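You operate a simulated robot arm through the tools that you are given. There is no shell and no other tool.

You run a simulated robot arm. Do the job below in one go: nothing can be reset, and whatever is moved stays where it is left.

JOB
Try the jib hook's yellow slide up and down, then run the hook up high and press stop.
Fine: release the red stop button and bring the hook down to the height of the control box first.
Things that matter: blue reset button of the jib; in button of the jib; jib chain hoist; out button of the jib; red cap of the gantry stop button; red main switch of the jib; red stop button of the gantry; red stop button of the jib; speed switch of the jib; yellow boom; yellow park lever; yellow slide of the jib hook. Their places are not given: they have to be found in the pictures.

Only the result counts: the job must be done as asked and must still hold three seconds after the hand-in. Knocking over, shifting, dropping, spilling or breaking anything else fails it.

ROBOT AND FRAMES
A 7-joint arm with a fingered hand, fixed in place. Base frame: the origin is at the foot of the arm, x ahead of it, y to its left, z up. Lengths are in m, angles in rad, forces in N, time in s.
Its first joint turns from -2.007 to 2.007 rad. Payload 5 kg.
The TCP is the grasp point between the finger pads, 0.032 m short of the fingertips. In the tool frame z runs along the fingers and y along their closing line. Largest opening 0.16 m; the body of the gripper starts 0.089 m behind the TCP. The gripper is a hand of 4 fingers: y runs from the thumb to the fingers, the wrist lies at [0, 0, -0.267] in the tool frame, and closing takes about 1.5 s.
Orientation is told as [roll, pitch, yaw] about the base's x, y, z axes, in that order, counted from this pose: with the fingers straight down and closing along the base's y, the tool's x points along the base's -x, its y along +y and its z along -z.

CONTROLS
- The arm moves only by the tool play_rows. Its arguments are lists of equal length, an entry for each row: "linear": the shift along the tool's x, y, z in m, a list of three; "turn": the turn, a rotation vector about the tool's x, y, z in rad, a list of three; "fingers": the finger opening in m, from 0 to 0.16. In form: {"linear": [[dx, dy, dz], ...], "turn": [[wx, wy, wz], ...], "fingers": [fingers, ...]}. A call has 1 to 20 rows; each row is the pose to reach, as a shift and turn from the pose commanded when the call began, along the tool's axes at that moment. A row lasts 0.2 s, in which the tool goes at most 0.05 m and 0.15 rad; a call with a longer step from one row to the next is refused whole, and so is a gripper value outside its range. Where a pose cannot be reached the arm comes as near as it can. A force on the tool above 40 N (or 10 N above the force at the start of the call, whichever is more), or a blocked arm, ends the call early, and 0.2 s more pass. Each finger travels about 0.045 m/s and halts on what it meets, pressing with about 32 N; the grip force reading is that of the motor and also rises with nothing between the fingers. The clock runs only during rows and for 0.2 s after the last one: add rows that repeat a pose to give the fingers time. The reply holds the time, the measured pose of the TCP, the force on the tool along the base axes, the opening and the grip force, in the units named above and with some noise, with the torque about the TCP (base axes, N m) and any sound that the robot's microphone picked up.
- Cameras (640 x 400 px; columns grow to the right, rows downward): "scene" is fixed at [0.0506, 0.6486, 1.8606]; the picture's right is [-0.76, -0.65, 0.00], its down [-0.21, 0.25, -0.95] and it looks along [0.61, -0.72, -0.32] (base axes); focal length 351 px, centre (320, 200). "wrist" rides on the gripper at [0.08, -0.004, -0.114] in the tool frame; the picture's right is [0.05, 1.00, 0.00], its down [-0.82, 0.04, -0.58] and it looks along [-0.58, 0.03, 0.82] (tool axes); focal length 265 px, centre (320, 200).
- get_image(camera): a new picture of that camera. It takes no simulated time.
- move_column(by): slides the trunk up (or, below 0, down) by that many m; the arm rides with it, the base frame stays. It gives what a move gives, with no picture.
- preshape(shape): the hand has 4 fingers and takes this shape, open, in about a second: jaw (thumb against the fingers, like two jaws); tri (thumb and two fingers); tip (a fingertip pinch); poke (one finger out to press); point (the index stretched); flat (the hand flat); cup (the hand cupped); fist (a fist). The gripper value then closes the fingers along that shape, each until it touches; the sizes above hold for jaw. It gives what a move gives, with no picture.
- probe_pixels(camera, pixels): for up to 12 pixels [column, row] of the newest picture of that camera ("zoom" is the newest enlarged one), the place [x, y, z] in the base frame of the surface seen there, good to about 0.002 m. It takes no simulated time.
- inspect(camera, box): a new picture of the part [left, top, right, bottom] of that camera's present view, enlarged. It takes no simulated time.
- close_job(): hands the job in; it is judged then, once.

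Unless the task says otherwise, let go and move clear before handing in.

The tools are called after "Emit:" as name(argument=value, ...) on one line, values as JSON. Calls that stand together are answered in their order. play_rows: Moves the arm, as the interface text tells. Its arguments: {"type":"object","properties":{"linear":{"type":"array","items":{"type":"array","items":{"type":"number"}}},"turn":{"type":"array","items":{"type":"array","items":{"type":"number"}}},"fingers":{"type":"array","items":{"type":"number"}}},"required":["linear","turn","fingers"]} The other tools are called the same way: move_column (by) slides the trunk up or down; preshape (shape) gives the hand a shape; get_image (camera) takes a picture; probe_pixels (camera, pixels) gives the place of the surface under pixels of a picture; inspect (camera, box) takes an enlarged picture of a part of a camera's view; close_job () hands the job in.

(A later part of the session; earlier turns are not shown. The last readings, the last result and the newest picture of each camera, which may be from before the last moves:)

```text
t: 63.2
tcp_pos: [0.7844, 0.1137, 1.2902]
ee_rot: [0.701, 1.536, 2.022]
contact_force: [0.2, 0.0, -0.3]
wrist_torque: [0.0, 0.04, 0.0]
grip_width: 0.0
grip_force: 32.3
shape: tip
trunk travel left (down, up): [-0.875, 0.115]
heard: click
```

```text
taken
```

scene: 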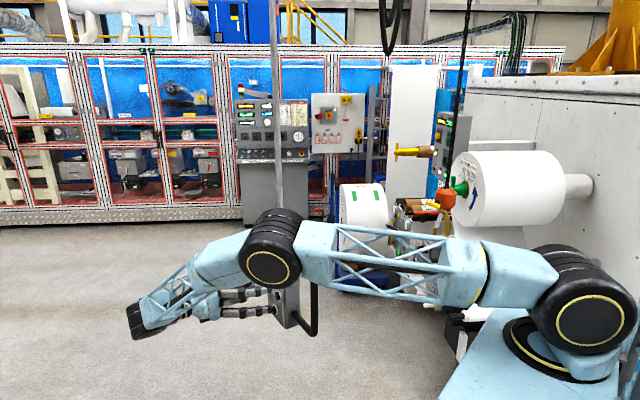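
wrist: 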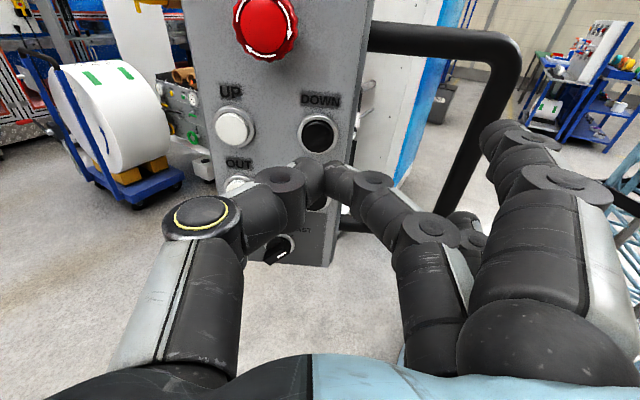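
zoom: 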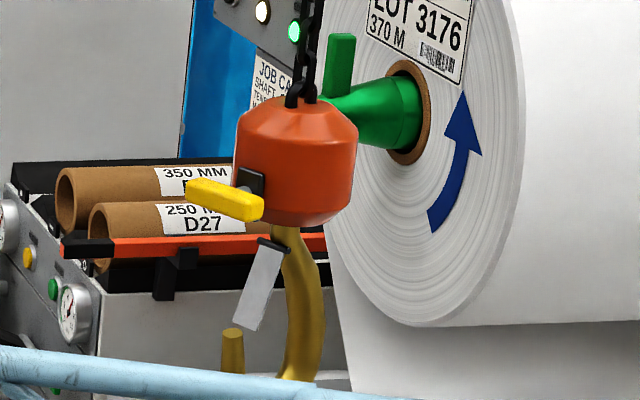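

The tap moved it only a few millimetres. I'll give one slightly longer press to bring the block level with the box.

Emit:
play_rows(linear=[[0, 0, 0.03], [0, 0, 0.058], [0, 0, 0.07], [0, 0, 0.07], [0, 0, 0.045], [0, 0, 0.02], [0, 0, 0.0]], turn=[[0, 0, 0], [0, 0, 0], [0, 0, 0], [0, 0, 0], [0, 0, 0], [0, 0, 0], [0, 0, 0]], fingers=[0, 0, 0, 0, 0, 0, 0])

Emit:
inspect(camera="scene", box=[425, 170, 475, 240])

Emit:
probe_pixels(camera="zoom", pixels=[[215, 220], [290, 190], [215, 240], [290, 160], [215, 200]])

```text
t: 64.8
tcp_pos: [0.7853, 0.1127, 1.2904]
ee_rot: [0.707, 1.535, 2.029]
contact_force: [0.1, -0.9, -0.2]
wrist_torque: [0.02, 0.02, 0.01]
grip_width: 0.0
grip_force: 31.5
shape: tip
trunk travel left (down, up): [-0.875, 0.115]
heard: click
```

```text
5.71 times, centred on (450, 205) of scene
```

zoom: 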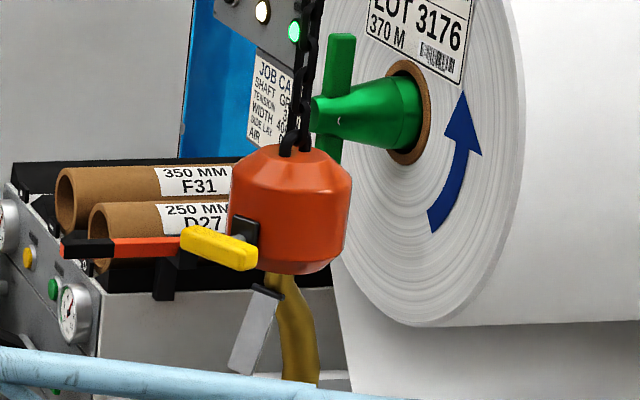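

```text
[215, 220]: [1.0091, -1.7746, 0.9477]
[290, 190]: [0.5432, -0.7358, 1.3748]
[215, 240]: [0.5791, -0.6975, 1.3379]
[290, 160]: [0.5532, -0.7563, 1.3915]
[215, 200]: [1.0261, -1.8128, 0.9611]
```

The slide is now at z≈1.335, hook bowl bottom ≈1.16, i.e. level with the control box. Now I'll retreat from the pendant and go round to the hook's yellow slide.

Emit:
play_rows(linear=[[0, 0, -0.04], [0, 0, -0.08], [0, 0.02, -0.12], [0.03, 0.05, -0.14], [0.06, 0.08, -0.155], [0.09, 0.11, -0.165], [0.12, 0.14, -0.165], [0.15, 0.17, -0.165], [0.18, 0.195, -0.165], [0.21, 0.2187, -0.165]], turn=[[0, 0, 0], [0, 0, 0], [0, 0, 0], [0, 0, 0], [0, 0, 0], [0, 0, 0], [0, 0, 0], [0, 0, 0], [0, 0, 0], [0, 0, 0]], fingers=[0, 0, 0, 0, 0, 0, 0, 0, 0, 0])

Emit:
get_image(camera="scene")

```text
t: 67.0
tcp_pos: [0.6158, 0.3199, 1.5107]
ee_rot: [0.704, 1.536, 2.025]
contact_force: [0.6, 0.0, -1.3]
wrist_torque: [0.01, -0.02, 0.01]
grip_width: 0.0001
grip_force: 31.6
shape: tip
out of reach, approached as far as the arm can: row 2, 3, 4, 5, 6
trunk travel left (down, up): [-0.875, 0.115]
```

```text
taken
```

scene: 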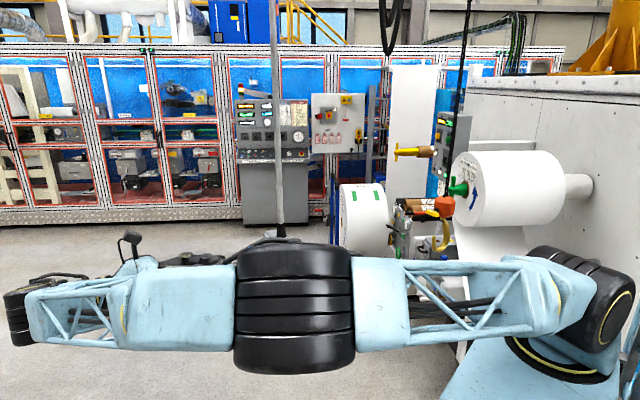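

The hand is back at (0.616, 0.320, 1.511). I'll tilt it back to pointing down.

Emit:
play_rows(linear=[[0, 0, 0], [0, 0, 0], [0, 0, 0], [0, 0, 0], [0, 0, 0], [0, 0, 0], [0, 0, 0], [0, 0, 0], [0, 0, 0], [0, 0, 0], [0, 0, 0]], turn=[[0, -0.145, 0], [0, -0.29, 0], [0, -0.435, 0], [0, -0.58, 0], [0, -0.725, 0], [0, -0.87, 0], [0, -1.015, 0], [0, -1.16, 0], [0, -1.305, 0], [0, -1.45, 0], [0, -1.545, 0]], fingers=[0, 0, 0, 0, 0, 0, 0, 0, 0, 0, 0])

Emit:
get_image(camera="scene")

```text
t: 69.4
tcp_pos: [0.6167, 0.3192, 1.5109]
ee_rot: [0.022, -0.004, 1.323]
contact_force: [-0.4, -0.6, 0.1]
wrist_torque: [0.01, 0.02, -0.01]
grip_width: 0.0
grip_force: 31.9
shape: tip
trunk travel left (down, up): [-0.875, 0.115]
```

```text
taken
```

scene: 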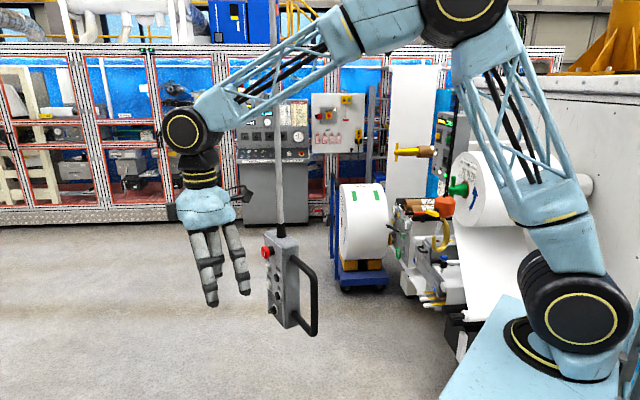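

The arm is elbow-up with the tool down again. I'll move around the handle's near side toward the hook, yawing back to 0.

Emit:
play_rows(linear=[[0.022, 0.031, -0.012], [0.044, 0.062, -0.024], [0.066, 0.093, -0.036], [0.088, 0.124, -0.048], [0.11, 0.155, -0.06], [0.145, 0.15, -0.06], [0.18, 0.14, -0.06], [0.215, 0.13, -0.06], [0.25, 0.12, -0.06], [0.285, 0.11, -0.06], [0.32, 0.105, -0.06], [0.355, 0.096, -0.06], [0.39, 0.087, -0.06], [0.425, 0.077, -0.06], [0.46, 0.068, -0.06], [0.495, 0.058, -0.06], [0.53, 0.049, -0.06], [0.546, 0.044, -0.06]], turn=[[0, 0, 0], [0, 0, 0], [0, 0, 0.08], [0, 0, 0.16], [0, 0, 0.24], [0, 0, 0.33], [0, 0, 0.42], [0, 0, 0.51], [0, 0, 0.6], [0, 0, 0.69], [0, 0, 0.78], [0, 0, 0.87], [0, 0, 0.96], [0, 0, 1.05], [0, 0, 1.14], [0, 0, 1.23], [0, 0, 1.3], [0, 0, 1.32]], fingers=[0, 0, 0, 0, 0, 0, 0, 0, 0, 0, 0, 0, 0, 0, 0, 0, 0, 0])

Emit:
get_image(camera="scene")

```text
t: 73.2
tcp_pos: [0.4414, -0.1991, 1.571]
ee_rot: [0.006, 0.023, 0.001]
contact_force: [0.1, 0.1, -0.7]
wrist_torque: [0.02, -0.02, 0.01]
grip_width: 0.0001
grip_force: 32.3
shape: tip
trunk travel left (down, up): [-0.875, 0.115]
```

```text
taken
```

scene: 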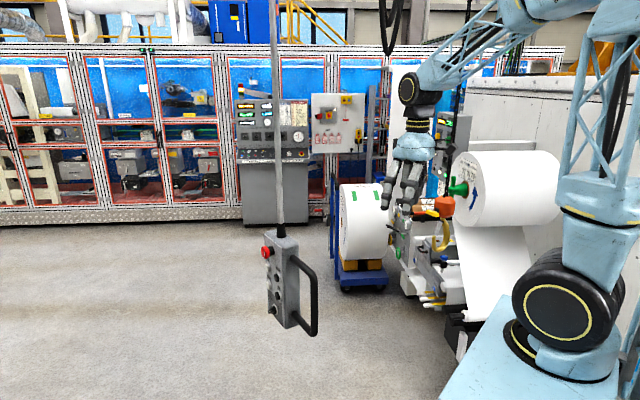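

Now at (0.441,-0.199,1.571). I'll switch to the jaw shape, partially close it, and swing the hand to point toward the slide.

Emit:
preshape(shape="jaw")

Emit:
play_rows(linear=[[-0.007, -0.025, 0.01], [-0.014, -0.05, 0.02], [-0.021, -0.075, 0.035], [-0.028, -0.1, 0.05], [-0.035, -0.125, 0.065], [-0.042, -0.15, 0.08], [-0.049, -0.17, 0.095], [-0.056, -0.19, 0.11], [-0.063, -0.21, 0.125], [-0.07, -0.22, 0.14]], turn=[[0.14, 0, 0], [0.28, 0, 0], [0.42, 0, 0], [0.56, 0, 0], [0.7, 0, 0], [0.84, 0, 0], [0.98, 0, 0], [1.12, 0, 0], [1.26, 0, 0], [1.4, 0, 0]], fingers=[0.15, 0.14, 0.13, 0.12, 0.11, 0.1, 0.09, 0.08, 0.07, 0.07])

Emit:
get_image(camera="scene")

Emit:
get_image(camera="wrist")

```text
t: 74.1
tcp_pos: [0.4409, -0.199, 1.5713]
ee_rot: [0.007, 0.021, 0.0]
contact_force: [0.8, -0.8, -1.3]
wrist_torque: [0.01, 0.01, 0.01]
grip_width: 0.16
grip_force: 0.2
shape: jaw
trunk travel left (down, up): [-0.875, 0.115]
```

```text
t: 76.3
tcp_pos: [0.5125, -0.4173, 1.4279]
ee_rot: [-1.397, 0.021, 0.004]
contact_force: [0.8, 0.2, 0.4]
wrist_torque: [-0.02, 0.02, -0.06]
grip_width: 0.0705
grip_force: 0.0
shape: jaw
trunk travel left (down, up): [-0.875, 0.115]
```

```text
taken
```

scene: 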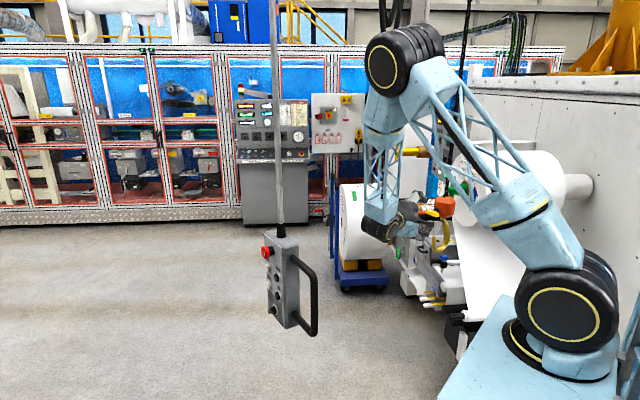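

```text
taken
```

wrist: 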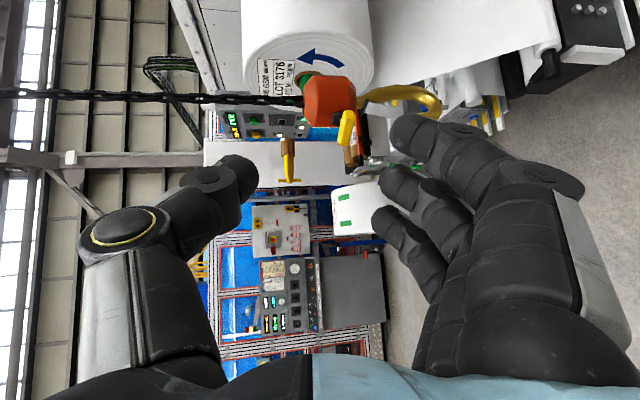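

The hand now points toward the hook; image left is up, and the yellow bar shows at (347,128) beside the orange block. I'll zoom and probe its geometry.

Emit:
inspect(camera="wrist", box=[290, 65, 400, 185])

Emit:
probe_pixels(camera="wrist", pixels=[[347, 128], [349, 114], [345, 143], [341, 127], [352, 128], [328, 105], [362, 140], [240, 175], [410, 125], [395, 175], [385, 215]])

```text
3.33 times, centred on (345, 125) of wrist
```

zoom: 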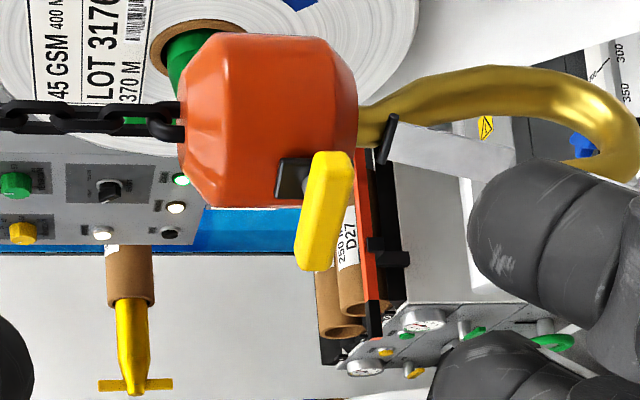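

```text
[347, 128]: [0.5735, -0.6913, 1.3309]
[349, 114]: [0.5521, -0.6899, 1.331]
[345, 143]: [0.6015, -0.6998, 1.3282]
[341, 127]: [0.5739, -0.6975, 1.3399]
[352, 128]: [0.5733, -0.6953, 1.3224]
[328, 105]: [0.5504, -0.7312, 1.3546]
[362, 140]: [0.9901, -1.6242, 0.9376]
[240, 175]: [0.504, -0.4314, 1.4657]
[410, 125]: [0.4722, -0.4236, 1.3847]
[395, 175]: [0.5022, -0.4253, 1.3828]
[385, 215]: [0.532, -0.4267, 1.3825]
```

The bar is centred at about (0.577,-0.695,1.331), 0.058 m long in x and 0.018 thick. I'll level the hand and move to a stand-off in front of it.

Emit:
play_rows(linear=[[-0.011, 0.011, 0.03], [-0.022, 0.022, 0.06], [-0.033, 0.034, 0.09], [-0.044, 0.045, 0.12], [-0.055, 0.056, 0.15], [-0.0665, 0.0673, 0.177]], turn=[[0.03, 0, 0], [0.06, 0, 0], [0.09, 0, 0], [0.12, 0, 0], [0.15, 0, 0], [0.17, 0, 0]], fingers=[0.07, 0.07, 0.07, 0.07, 0.07, 0.07])

Emit:
get_image(camera="wrist")

Emit:
get_image(camera="scene")

```text
t: 77.7
tcp_pos: [0.5738, -0.5816, 1.3277]
ee_rot: [-1.562, 0.021, 0.004]
contact_force: [0.3, -0.4, 0.7]
wrist_torque: [-0.01, -0.01, -0.02]
grip_width: 0.0704
grip_force: 0.0
shape: jaw
trunk travel left (down, up): [-0.875, 0.115]
```

```text
taken
```

wrist: 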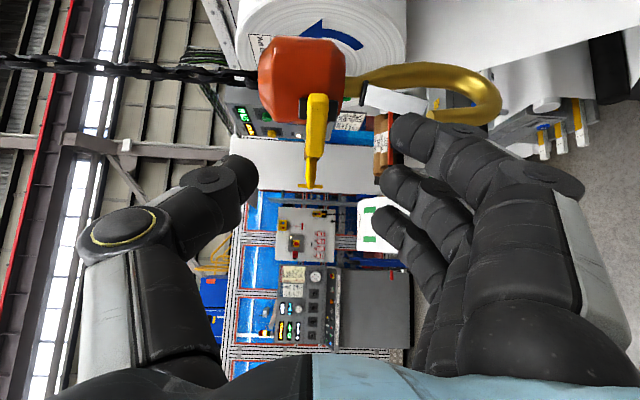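

```text
taken
```

scene: 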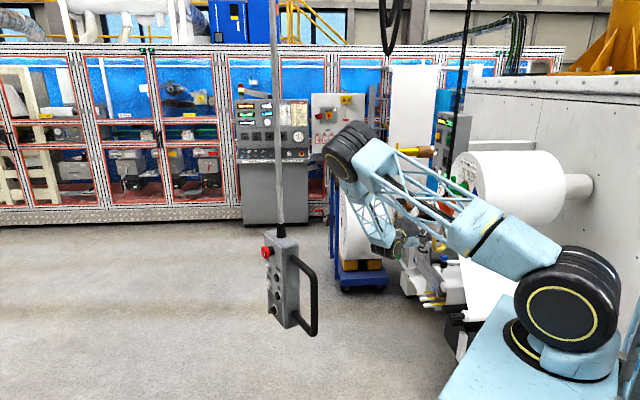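

The bar appears at (316,120) with the far machine's yellow handle behind it. I'll zoom to confirm alignment before straddling.

Emit:
inspect(camera="wrist", box=[240, 30, 400, 200])

Emit:
probe_pixels(camera="wrist", pixels=[[316, 120], [318, 98], [314, 148], [308, 120], [323, 120], [300, 80], [240, 170], [405, 130], [390, 180], [380, 215]])

```text
2.35 times, centred on (320, 115) of wrist
```

zoom: 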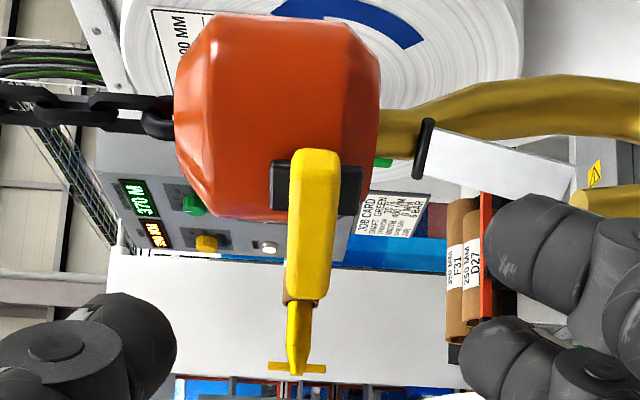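

```text
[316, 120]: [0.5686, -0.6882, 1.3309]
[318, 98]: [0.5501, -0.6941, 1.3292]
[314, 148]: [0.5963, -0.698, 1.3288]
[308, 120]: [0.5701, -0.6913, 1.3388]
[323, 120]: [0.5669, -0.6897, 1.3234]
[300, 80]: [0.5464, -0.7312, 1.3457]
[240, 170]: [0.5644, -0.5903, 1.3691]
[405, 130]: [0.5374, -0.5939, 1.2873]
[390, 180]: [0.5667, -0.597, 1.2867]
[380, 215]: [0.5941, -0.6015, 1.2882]
```

The slide sits mid-way in its black slot, so its travel is about ±1 cm. I'll advance until the fingers straddle the bar.

Emit:
play_rows(linear=[[0, -0.003, 0.025], [0, -0.003, 0.05], [0, -0.003, 0.07], [0, -0.003, 0.085], [0, -0.003, 0.093]], turn=[[0, 0, 0], [0, 0, 0], [0, 0, 0], [0, 0, 0], [0, 0, 0]], fingers=[0.07, 0.07, 0.07, 0.07, 0.07])

Emit:
get_image(camera="wrist")

Emit:
get_image(camera="scene")

```text
t: 78.9
tcp_pos: [0.5748, -0.6745, 1.3317]
ee_rot: [-1.562, 0.023, 0.002]
contact_force: [-0.2, -0.6, 0.8]
wrist_torque: [0.01, 0.01, 0.0]
grip_width: 0.0706
grip_force: 0.0
shape: jaw
trunk travel left (down, up): [-0.875, 0.115]
```

```text
taken
```

wrist: 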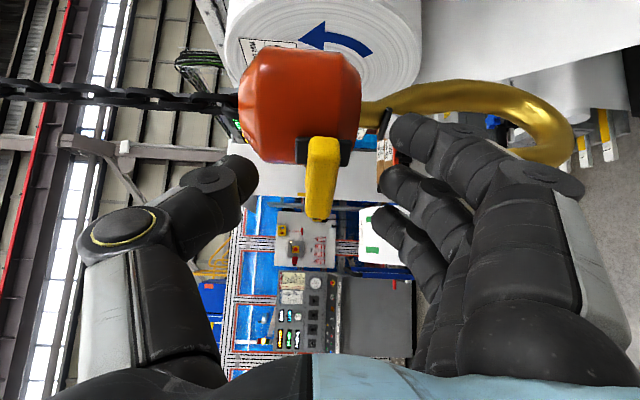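

```text
taken
```

scene: 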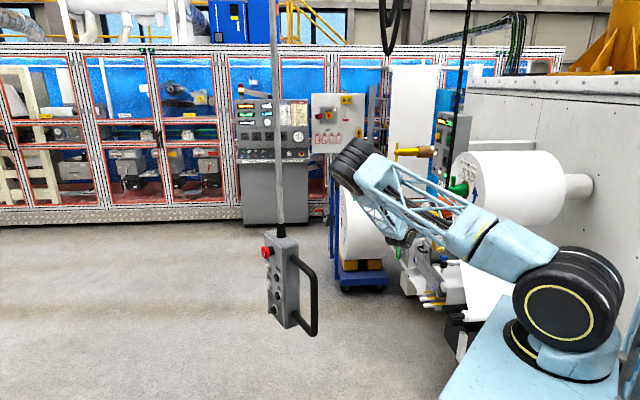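

The bar is centred between thumb (above) and fingers (below). I'll close to a loose straddle.

Emit:
play_rows(linear=[[0, 0, 0], [0, 0, 0], [0, 0, 0], [0, 0, 0], [0, 0, 0]], turn=[[0, 0, 0], [0, 0, 0], [0, 0, 0], [0, 0, 0], [0, 0, 0]], fingers=[0.055, 0.04, 0.032, 0.028, 0.028])

Emit:
get_image(camera="wrist")

```text
t: 80.1
tcp_pos: [0.573, -0.6743, 1.3308]
ee_rot: [-1.561, 0.02, 0.001]
contact_force: [0.6, -0.3, 0.9]
wrist_torque: [-0.01, 0.0, 0.02]
grip_width: 0.0288
grip_force: 0.1
shape: jaw
trunk travel left (down, up): [-0.875, 0.115]
```

```text
taken
```

wrist: 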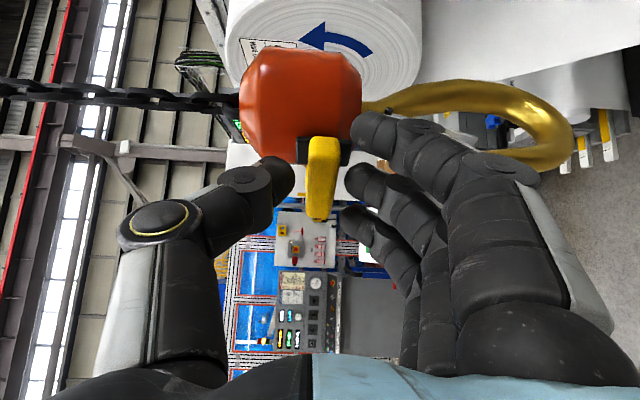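

The straddle is loose and touch-free. Now I'll move the hand up about 2 cm to push the slide up, watching the force and sounds.

Emit:
play_rows(linear=[[0, -0.004, 0], [0, -0.008, 0], [0, -0.012, 0], [0, -0.016, 0]], turn=[[0, 0, 0], [0, 0, 0], [0, 0, 0], [0, 0, 0]], fingers=[0.024, 0.022, 0.022, 0.022])

Emit:
get_image(camera="wrist")

Emit:
inspect(camera="wrist", box=[220, 80, 400, 240])

Emit:
probe_pixels(camera="wrist", pixels=[[322, 160], [322, 185], [300, 90], [330, 85]])

```text
t: 81.1
tcp_pos: [0.5738, -0.6745, 1.3459]
ee_rot: [-1.562, 0.023, 0.002]
contact_force: [0.1, 0.7, -5.6]
wrist_torque: [0.11, 0.01, 0.0]
grip_width: 0.0233
grip_force: 0.0
shape: jaw
trunk travel left (down, up): [-0.875, 0.115]
```

```text
taken
```

wrist: 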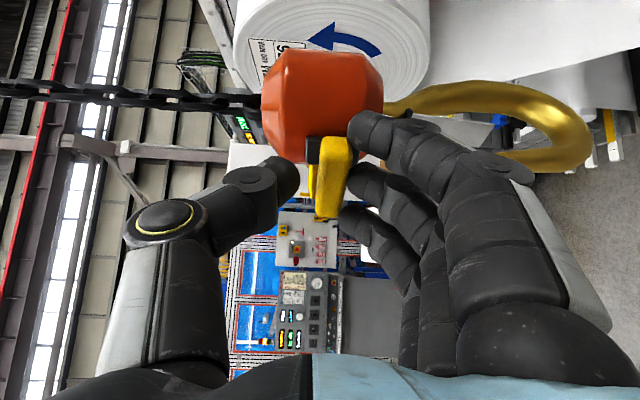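

```text
2.50 times, centred on (310, 160) of wrist
```

zoom: 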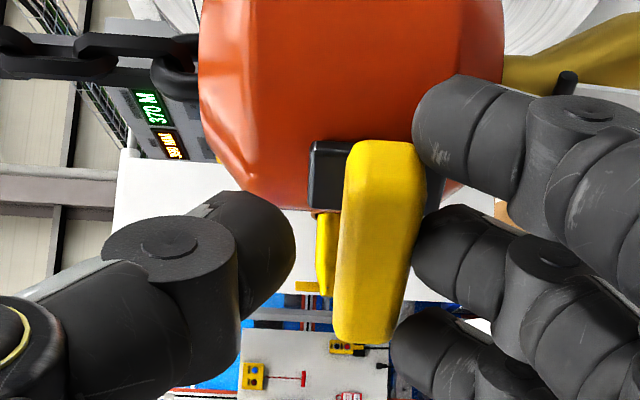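

```text
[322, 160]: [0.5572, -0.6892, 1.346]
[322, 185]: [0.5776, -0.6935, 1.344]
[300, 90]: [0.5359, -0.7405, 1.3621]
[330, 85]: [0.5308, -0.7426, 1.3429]
```

The fingers now touch the bar from below with about 5.6 N. I'll push further up in small steps.

Emit:
play_rows(linear=[[0, -0.003, 0], [0, -0.006, 0], [0, -0.009, 0], [0, -0.012, 0]], turn=[[0, 0, 0], [0, 0, 0], [0, 0, 0], [0, 0, 0]], fingers=[0.022, 0.022, 0.022, 0.022])

Emit:
inspect(camera="wrist", box=[220, 80, 400, 240])

Emit:
get_image(camera="scene")

Emit:
probe_pixels(camera="zoom", pixels=[[380, 200], [380, 300], [350, 60], [420, 60], [330, 165]])

```text
t: 82.1
tcp_pos: [0.5745, -0.6753, 1.3613]
ee_rot: [-1.568, 0.02, 0.002]
contact_force: [-0.3, 0.2, 0.5]
wrist_torque: [0.0, 0.02, 0.0]
grip_width: 0.0224
grip_force: 0.1
shape: jaw
trunk travel left (down, up): [-0.875, 0.115]
```

```text
2.50 times, centred on (310, 160) of wrist
```

zoom: 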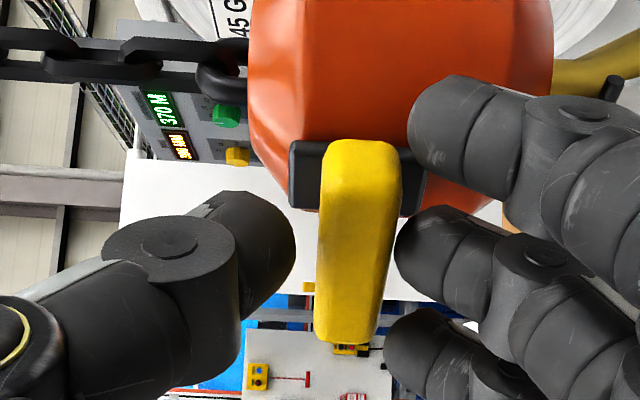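

```text
taken
```

scene: 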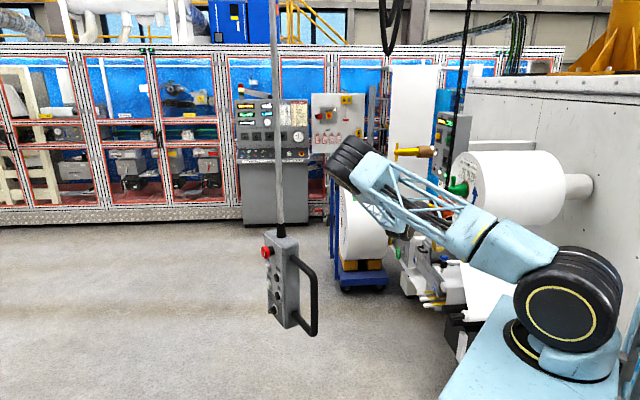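

```text
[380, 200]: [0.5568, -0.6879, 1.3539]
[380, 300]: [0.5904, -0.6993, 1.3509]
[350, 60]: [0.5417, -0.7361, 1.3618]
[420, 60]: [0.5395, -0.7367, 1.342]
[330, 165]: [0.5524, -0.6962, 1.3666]
```

The hook followed my hand upward (bar now at z≈1.356, slide re-centred in its slot), so the slide drives the hoist. I'll do a clearer up stroke now, then a down stroke.

Emit:
play_rows(linear=[[0, -0.016, 0], [0, -0.032, 0], [0, -0.048, 0]], turn=[[0, 0, 0], [0, 0, 0], [0, 0, 0]], fingers=[0.022, 0.022, 0.022])

Emit:
inspect(camera="wrist", box=[220, 80, 400, 240])

Emit:
probe_pixels(camera="zoom", pixels=[[380, 200], [380, 300], [350, 60], [360, 250]])

```text
t: 82.9
tcp_pos: [0.578, -0.6719, 1.3909]
ee_rot: [-1.542, 0.029, 0.005]
contact_force: [0.4, 3.8, -33.5]
wrist_torque: [1.15, -0.04, -0.02]
grip_width: 0.0325
grip_force: 0.2
shape: jaw
trunk travel left (down, up): [-0.875, 0.115]
stopped in row 3: the force on the tool passed its limit at 43 N (the readings are from after the stop); the commanded pose is now the measured one
```

```text
2.50 times, centred on (310, 160) of wrist
```

zoom: 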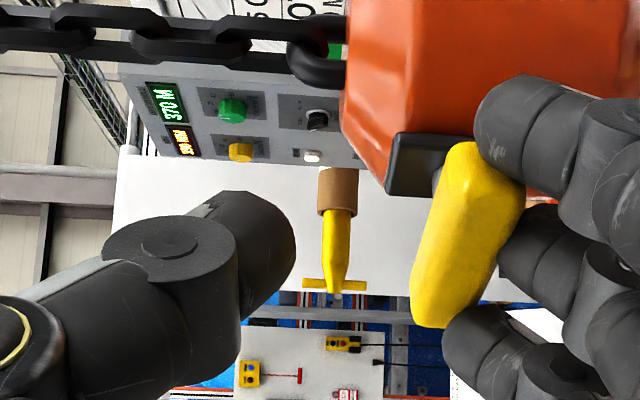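

```text
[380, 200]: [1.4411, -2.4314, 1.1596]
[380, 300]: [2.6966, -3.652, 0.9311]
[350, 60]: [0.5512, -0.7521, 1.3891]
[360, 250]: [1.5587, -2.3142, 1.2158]
```

That was faster than the hook can follow (43 N, block tilted). I'll ease down to relieve the force and check.

Emit:
play_rows(linear=[[0, 0.01, 0], [0, 0.016, 0], [0, 0.016, 0]], turn=[[0, 0, 0], [0, 0, 0], [0, 0, 0]], fingers=[0.026, 0.026, 0.026])

Emit:
inspect(camera="wrist", box=[220, 80, 400, 240])

Emit:
get_image(camera="wrist")

```text
t: 83.7
tcp_pos: [0.5762, -0.6736, 1.3824]
ee_rot: [-1.554, 0.024, 0.004]
contact_force: [0.0, 1.1, -15.0]
wrist_torque: [0.44, -0.01, 0.04]
grip_width: 0.031
grip_force: 0.1
shape: jaw
trunk travel left (down, up): [-0.875, 0.115]
```

```text
2.50 times, centred on (310, 160) of wrist
```

zoom: 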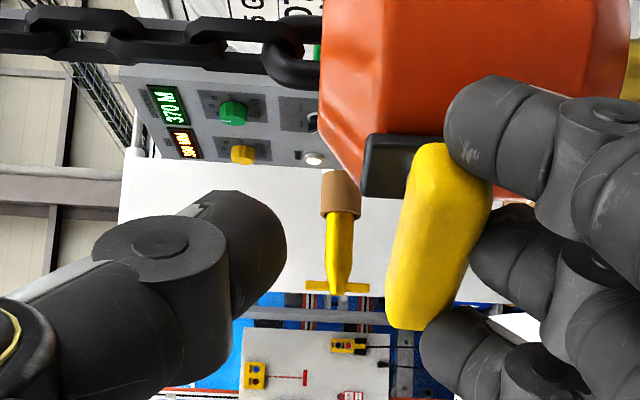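

```text
taken
```

wrist: 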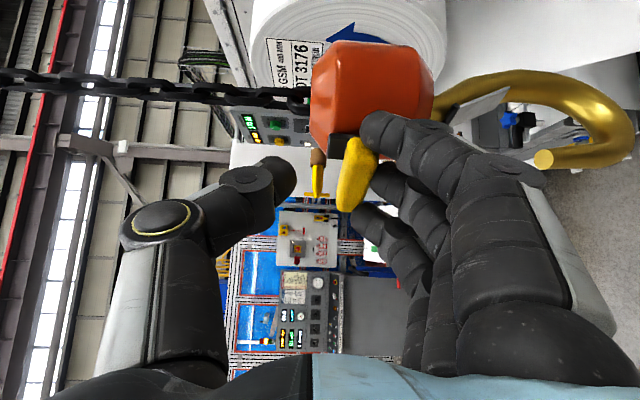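

Force is down to 15 N with the slide still held up. I'll hold still briefly to see if the hook rises by itself to relieve it.

Emit:
play_rows(linear=[[0, 0, 0], [0, 0, 0], [0, 0, 0]], turn=[[0, 0, 0], [0, 0, 0], [0, 0, 0]], fingers=[0.026, 0.026, 0.026])

Emit:
inspect(camera="wrist", box=[220, 80, 400, 240])

Emit:
probe_pixels(camera="zoom", pixels=[[450, 200], [430, 290], [400, 60], [470, 60], [395, 165]])

```text
t: 84.5
tcp_pos: [0.5766, -0.6733, 1.3812]
ee_rot: [-1.551, 0.025, 0.003]
contact_force: [0.1, 0.5, -13.8]
wrist_torque: [0.45, -0.02, 0.04]
grip_width: 0.0309
grip_force: 0.1
shape: jaw
trunk travel left (down, up): [-0.875, 0.115]
```

```text
2.50 times, centred on (310, 160) of wrist
```

zoom: 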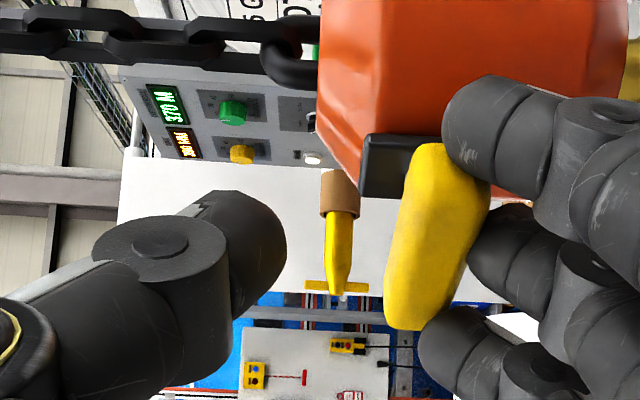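

```text
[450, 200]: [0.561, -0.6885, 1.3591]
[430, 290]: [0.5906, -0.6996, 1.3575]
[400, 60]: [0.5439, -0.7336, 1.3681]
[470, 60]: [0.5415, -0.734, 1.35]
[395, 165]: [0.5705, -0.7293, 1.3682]
```

The block itself hasn't moved: the slide has travelled about 0.029 m up relative to the block and met its upper end. Now I'll bring it down with the thumb from above.

Emit:
play_rows(linear=[[0, 0.008, 0], [0, 0.016, 0], [0, 0.023, 0], [0, 0.029, 0], [0, 0.035, 0]], turn=[[0, 0, 0], [0, 0, 0], [0, 0, 0], [0, 0, 0], [0, 0, 0]], fingers=[0.024, 0.024, 0.024, 0.024, 0.024])

Emit:
get_image(camera="wrist")

Emit:
inspect(camera="wrist", box=[220, 40, 400, 240])

Emit:
get_image(camera="scene")

```text
t: 85.7
tcp_pos: [0.5754, -0.6734, 1.3484]
ee_rot: [-1.556, 0.024, 0.002]
contact_force: [0.2, -0.1, 2.7]
wrist_torque: [-0.08, -0.01, -0.02]
grip_width: 0.0252
grip_force: 0.0
shape: jaw
trunk travel left (down, up): [-0.875, 0.115]
```

```text
taken
```

wrist: 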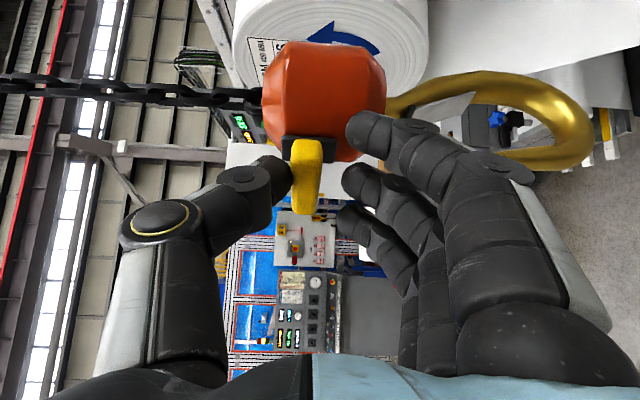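

```text
2.00 times, centred on (310, 140) of wrist
```

zoom: 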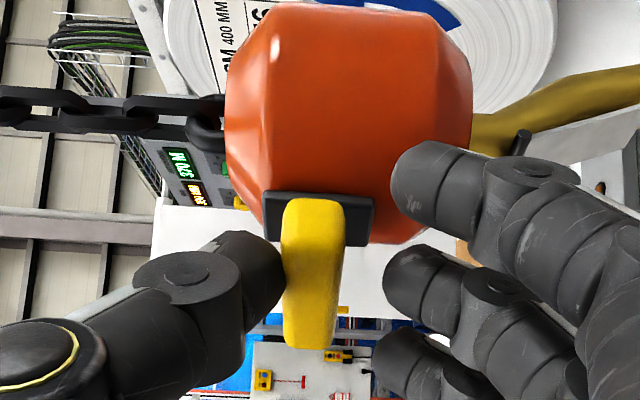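

```text
taken
```

scene: 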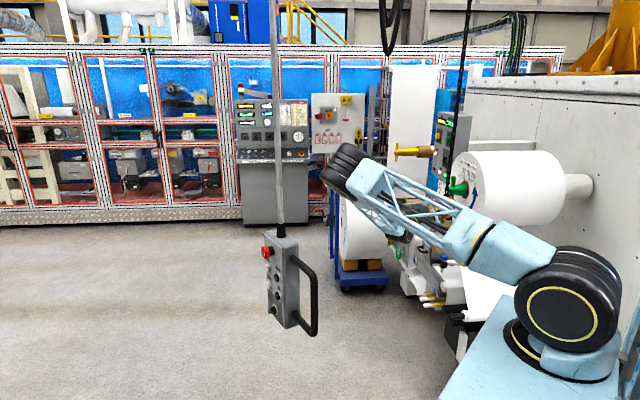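

Thumb now rests on the bar from above (2.7 N). I'll push the slide down steadily in small steps to its lower end.

Emit:
play_rows(linear=[[0, 0.005, 0], [0, 0.01, 0], [0, 0.015, 0], [0, 0.02, 0], [0, 0.025, 0], [0, 0.03, 0], [0, 0.035, 0], [0, 0.04, 0]], turn=[[0, 0, 0], [0, 0, 0], [0, 0, 0], [0, 0, 0], [0, 0, 0], [0, 0, 0], [0, 0, 0], [0, 0, 0]], fingers=[0.024, 0.024, 0.024, 0.024, 0.024, 0.024, 0.024, 0.024])

Emit:
get_image(camera="wrist")

Emit:
inspect(camera="wrist", box=[220, 40, 400, 240])

```text
t: 87.5
tcp_pos: [0.5734, -0.6708, 1.3087]
ee_rot: [-1.555, 0.023, 0.003]
contact_force: [0.0, -1.5, 14.7]
wrist_torque: [-0.29, 0.03, -0.01]
grip_width: 0.0307
grip_force: 0.0
shape: jaw
trunk travel left (down, up): [-0.875, 0.115]
```

```text
taken
```

wrist: 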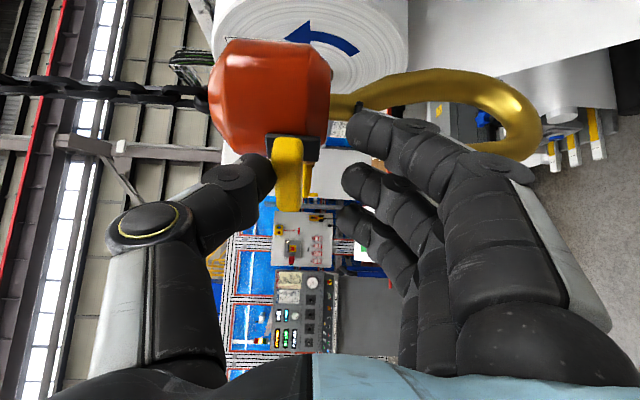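

```text
2.00 times, centred on (310, 140) of wrist
```

zoom: 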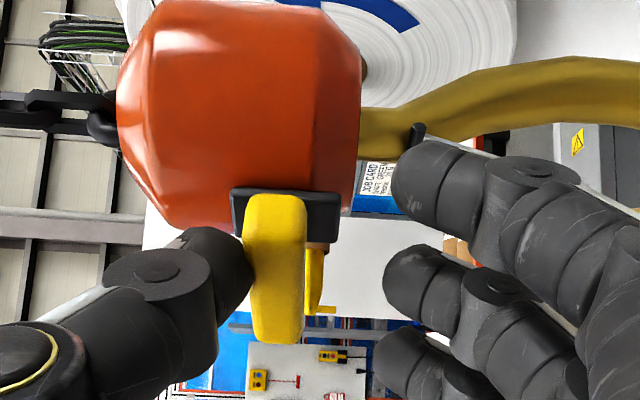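

The slide now seems back near its starting height with 14.7 N pushing down — likely its lower end. I'll probe the bar and block to verify.

Emit:
probe_pixels(camera="wrist", pixels=[[289, 160], [289, 190], [280, 170], [300, 145], [270, 90], [300, 90]])

```text
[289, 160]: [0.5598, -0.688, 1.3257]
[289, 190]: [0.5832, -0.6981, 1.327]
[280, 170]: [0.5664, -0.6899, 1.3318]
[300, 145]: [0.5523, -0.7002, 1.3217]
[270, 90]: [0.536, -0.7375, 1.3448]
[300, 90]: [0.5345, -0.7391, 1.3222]
```

I'll push down slightly more to make sure that it is against the lower end stop.

Emit:
play_rows(linear=[[0, 0.004, 0], [0, 0.008, 0], [0, 0.008, 0]], turn=[[0, 0, 0], [0, 0, 0], [0, 0, 0]], fingers=[0.024, 0.024, 0.024])

Emit:
inspect(camera="wrist", box=[200, 40, 380, 240])

Emit:
probe_pixels(camera="zoom", pixels=[[300, 240], [300, 290], [250, 100], [350, 205]])

```text
t: 88.3
tcp_pos: [0.5728, -0.6708, 1.3014]
ee_rot: [-1.554, 0.022, 0.003]
contact_force: [-0.4, -1.4, 21.5]
wrist_torque: [-0.44, -0.03, -0.04]
grip_width: 0.0367
grip_force: 0.0
shape: jaw
trunk travel left (down, up): [-0.875, 0.115]
```

```text
2.00 times, centred on (290, 140) of wrist
```

zoom: 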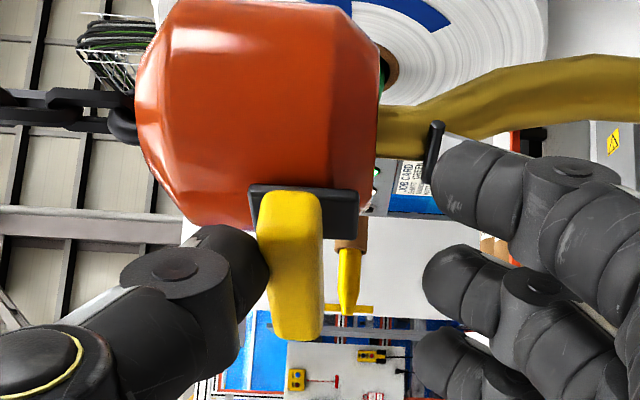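

```text
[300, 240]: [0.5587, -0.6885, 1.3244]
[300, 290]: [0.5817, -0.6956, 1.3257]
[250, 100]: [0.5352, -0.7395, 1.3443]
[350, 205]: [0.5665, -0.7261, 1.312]
```

The bar stays at z≈1.326 while the force grows to 21 N, so it's firmly at the lower end: slide tried both up and down. I'll relieve, open the fingers around it and withdraw.

Emit:
play_rows(linear=[[0, -0.012, 0], [0, -0.02, 0], [0, -0.026, 0], [0, -0.028, 0], [0, -0.028, 0], [0, -0.028, -0.025], [0, -0.028, -0.06], [0, -0.028, -0.1], [0, -0.028, -0.14]], turn=[[0, 0, 0], [0, 0, 0], [0, 0, 0], [0, 0, 0], [0, 0, 0], [0, 0, 0], [0, 0, 0], [0, 0, 0], [0, 0, 0]], fingers=[0.03, 0.045, 0.06, 0.07, 0.075, 0.075, 0.075, 0.075, 0.075])

Emit:
get_image(camera="wrist")

Emit:
get_image(camera="scene")

```text
t: 90.3
tcp_pos: [0.5735, -0.5293, 1.3302]
ee_rot: [-1.553, 0.025, 0.004]
contact_force: [-1.6, 0.0, -0.5]
wrist_torque: [0.03, -0.05, 0.01]
grip_width: 0.0743
grip_force: 0.0
shape: jaw
trunk travel left (down, up): [-0.875, 0.115]
```

```text
taken
```

wrist: 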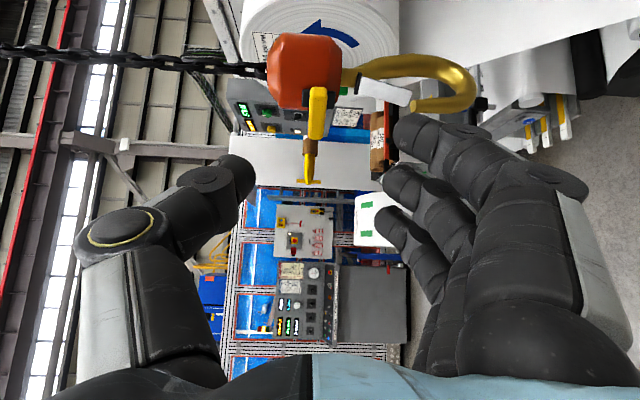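

```text
taken
```

scene: 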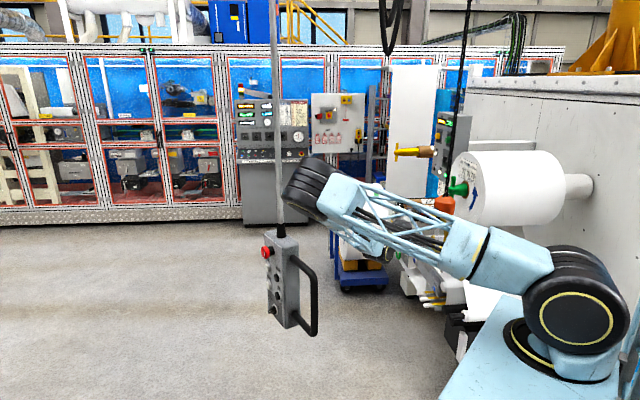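

The hand is clear and the slide hangs at rest. I'll return to the tool-down waypoint near (0.44,-0.20,1.57).

Emit:
play_rows(linear=[[0.005, -0.01, -0.04], [0.015, -0.025, -0.075], [0.027, -0.045, -0.105], [0.039, -0.065, -0.135], [0.052, -0.088, -0.165], [0.065, -0.11, -0.195], [0.078, -0.132, -0.222], [0.091, -0.154, -0.25], [0.104, -0.176, -0.275], [0.117, -0.198, -0.3], [0.13, -0.22, -0.322], [0.139, -0.234, -0.333]], turn=[[-0.12, 0, 0], [-0.25, 0, 0], [-0.38, 0, 0], [-0.51, 0, 0], [-0.64, 0, 0], [-0.77, 0, 0], [-0.9, 0, 0], [-1.03, 0, 0], [-1.16, 0, 0], [-1.29, 0, 0], [-1.42, 0, 0], [-1.553, 0, 0]], fingers=[0.09, 0.1, 0.12, 0.14, 0.16, 0.16, 0.16, 0.16, 0.16, 0.16, 0.16, 0.16])

Emit:
get_image(camera="scene")

Emit:
inspect(camera="scene", box=[400, 150, 500, 270])

```text
t: 92.9
tcp_pos: [0.4402, -0.2038, 1.5742]
ee_rot: [0.002, 0.024, 0.006]
contact_force: [-0.6, 0.1, -0.8]
wrist_torque: [-0.02, 0.03, 0.01]
grip_width: 0.1602
grip_force: 0.3
shape: jaw
trunk travel left (down, up): [-0.875, 0.115]
```

```text
taken
```

scene: 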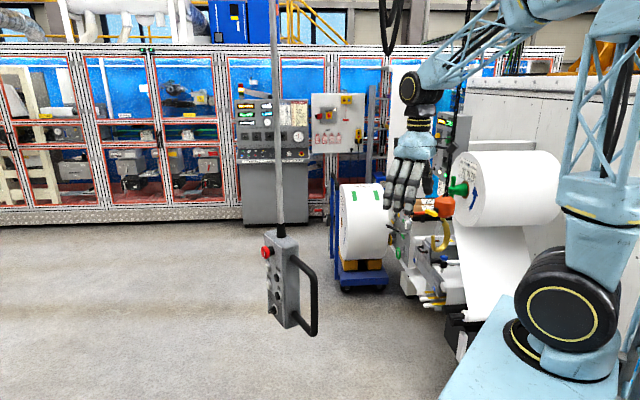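

```text
3.33 times, centred on (450, 210) of scene
```

zoom: 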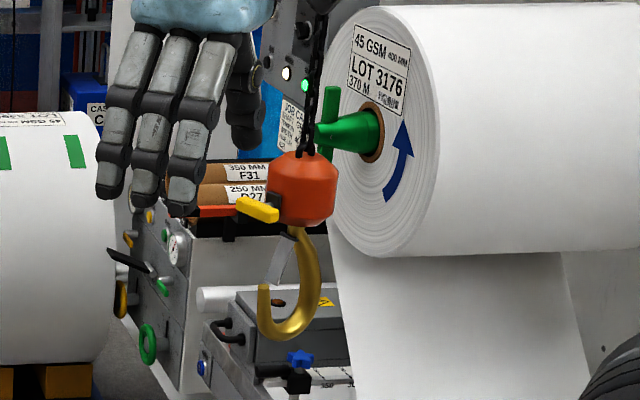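

The hook hangs freely with the slide at its lower position. I'll confirm heights, then go back round to the pendant.

Emit:
probe_pixels(camera="zoom", pixels=[[257, 209], [305, 190], [288, 335], [280, 196], [240, 205], [275, 216]])

Emit:
play_rows(linear=[[0, 0.035, 0], [0, 0.07, 0], [0, 0.105, 0], [0, 0.14, 0], [0, 0.175, 0], [0, 0.21, 0], [0, 0.245, 0], [0, 0.28, 0], [0, 0.315, 0], [0, 0.35, 0], [0, 0.385, 0], [0, 0.42, 0], [0, 0.45, 0], [0, 0.475, 0], [-0.035, 0.49, 0.012], [-0.07, 0.5, 0.024], [-0.105, 0.51, 0.036], [-0.14, 0.515, 0.048], [-0.177, 0.519, 0.06]], turn=[[0, 0, 0], [0, 0, -0.08], [0, 0, -0.16], [0, 0, -0.24], [0, 0, -0.32], [0, 0, -0.4], [0, 0, -0.48], [0, 0, -0.56], [0, 0, -0.64], [0, 0, -0.72], [0, 0, -0.8], [0, 0, -0.88], [0, 0, -0.96], [0, 0, -1.04], [0, 0, -1.1], [0, 0, -1.16], [0, 0, -1.22], [0, 0, -1.27], [0, 0, -1.31]], fingers=[0.16, 0.16, 0.16, 0.16, 0.16, 0.16, 0.16, 0.16, 0.16, 0.16, 0.16, 0.16, 0.16, 0.16, 0.16, 0.16, 0.16, 0.16, 0.16])

Emit:
get_image(camera="scene")

```text
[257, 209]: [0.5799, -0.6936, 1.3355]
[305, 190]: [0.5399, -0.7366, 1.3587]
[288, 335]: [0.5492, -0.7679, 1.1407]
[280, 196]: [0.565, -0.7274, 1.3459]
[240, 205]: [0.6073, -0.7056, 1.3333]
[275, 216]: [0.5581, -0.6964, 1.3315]
```

```text
t: 96.9
tcp_pos: [0.6173, 0.316, 1.5063]
ee_rot: [0.025, 0.007, 1.315]
contact_force: [1.8, 0.5, -0.5]
wrist_torque: [0.03, 0.09, -0.01]
grip_width: 0.16
grip_force: 0.1
shape: jaw
trunk travel left (down, up): [-0.875, 0.115]
```

```text
taken
```

scene: 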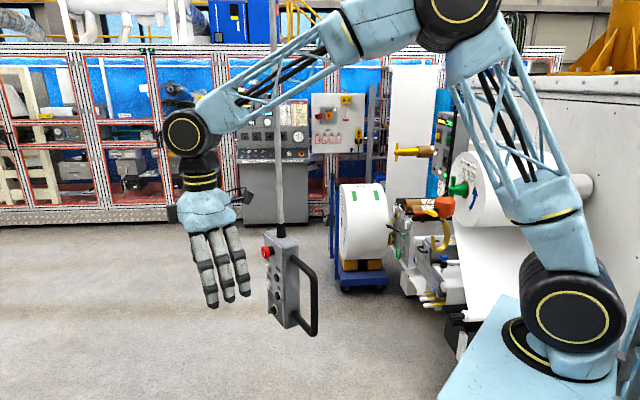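

Back at (0.617, 0.316, 1.506). I'll tilt up again toward the pendant face, stopping slightly short of the earlier block.

Emit:
play_rows(linear=[[0, 0, 0], [0, 0, 0], [0, 0, 0], [0, 0, 0], [0, 0, 0], [0, 0, 0], [0, 0, 0], [0, 0, 0], [0, 0, 0], [0, 0, 0], [0, 0, 0], [0, 0, 0]], turn=[[0, 0.13, 0], [0, 0.26, 0], [0, 0.39, 0], [0, 0.52, 0], [0, 0.65, 0], [0, 0.78, 0], [0, 0.91, 0], [0, 1.04, 0], [0, 1.17, 0], [0, 1.3, 0], [0, 1.42, 0], [0, 1.53, 0]], fingers=[0.16, 0.16, 0.16, 0.16, 0.16, 0.16, 0.16, 0.16, 0.16, 0.16, 0.16, 0.16])

Emit:
get_image(camera="scene")

Emit:
get_image(camera="wrist")

```text
t: 99.5
tcp_pos: [0.6152, 0.3196, 1.5083]
ee_rot: [0.695, 1.528, 2.009]
contact_force: [1.4, 0.4, 0.9]
wrist_torque: [0.15, -0.05, -0.17]
grip_width: 0.1596
grip_force: 0.1
shape: jaw
trunk travel left (down, up): [-0.875, 0.115]
```

```text
taken
```

scene: 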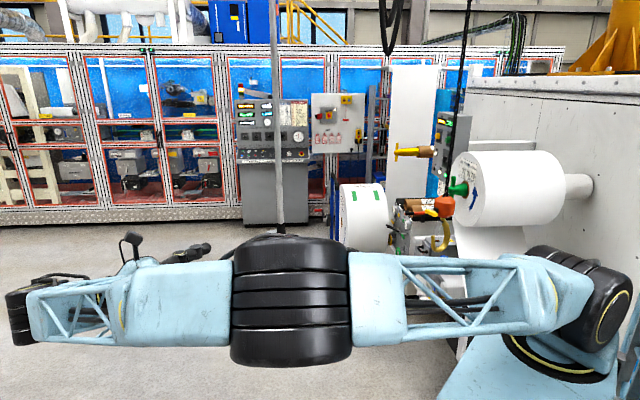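

```text
taken
```

wrist: 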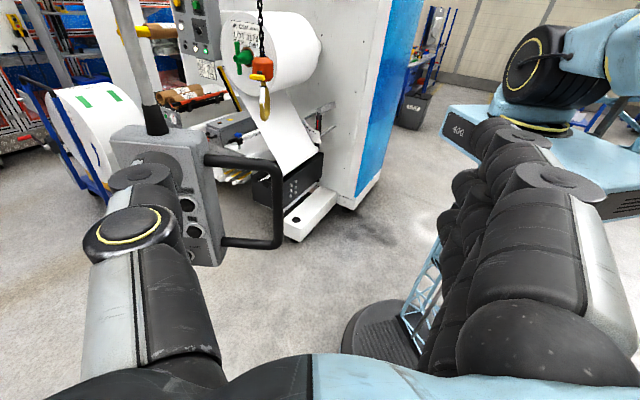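

The pendant is in view again and the hook is visible at (262,75). I'll form the closed pinch and move in front of the UP button (about (0.829, 0.000, 1.287)), yawing slightly to ease the reach.

Emit:
preshape(shape="tip")

Emit:
play_rows(linear=[[-0.02, -0.026, 0.01], [-0.04, -0.052, 0.02], [-0.06, -0.078, 0.035], [-0.08, -0.104, 0.05], [-0.1, -0.13, 0.065], [-0.12, -0.156, 0.08], [-0.14, -0.182, 0.095], [-0.16, -0.208, 0.11], [-0.18, -0.234, 0.13], [-0.1966, -0.26, 0.146]], turn=[[0.03, 0, 0], [0.06, 0, 0], [0.09, 0, 0], [0.12, 0, 0], [0.15, 0, 0], [0.18, 0, 0], [0.21, 0, 0], [0.24, 0, 0], [0.27, 0, 0], [0.3, 0, 0]], fingers=[0.12, 0.08, 0.04, 0.0, 0.0, 0.0, 0.0, 0.0, 0.0, 0.0])

Emit:
get_image(camera="wrist")

Emit:
get_image(camera="scene")

```text
t: 100.4
tcp_pos: [0.6119, 0.3175, 1.5053]
ee_rot: [0.724, 1.525, 2.038]
contact_force: [-0.6, -0.8, 0.1]
wrist_torque: [0.01, 0.0, -0.05]
grip_width: 0.1598
grip_force: 0.1
shape: tip
trunk travel left (down, up): [-0.875, 0.115]
```

```text
t: 102.6
tcp_pos: [0.8258, 0.1171, 1.2999]
ee_rot: [0.307, 1.528, 1.921]
contact_force: [0.4, 0.2, -0.3]
wrist_torque: [0.0, -0.01, 0.0]
grip_width: 0.0001
grip_force: 21.1
shape: tip
trunk travel left (down, up): [-0.875, 0.115]
```

```text
taken
```

wrist: 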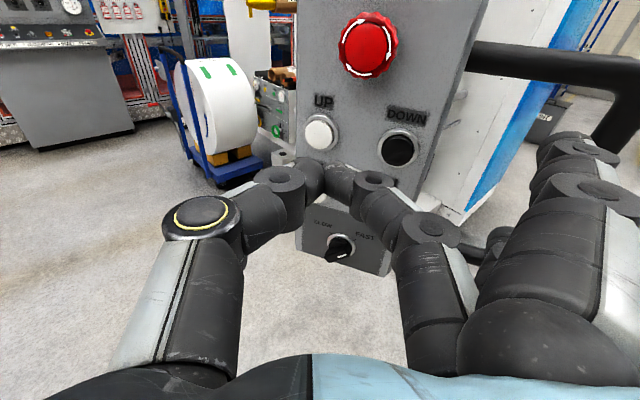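

```text
taken
```

scene: 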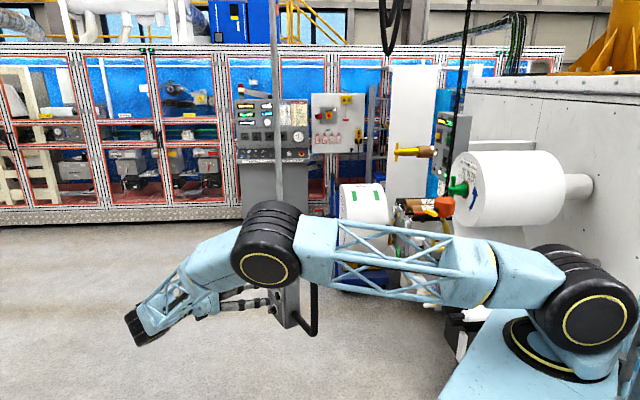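

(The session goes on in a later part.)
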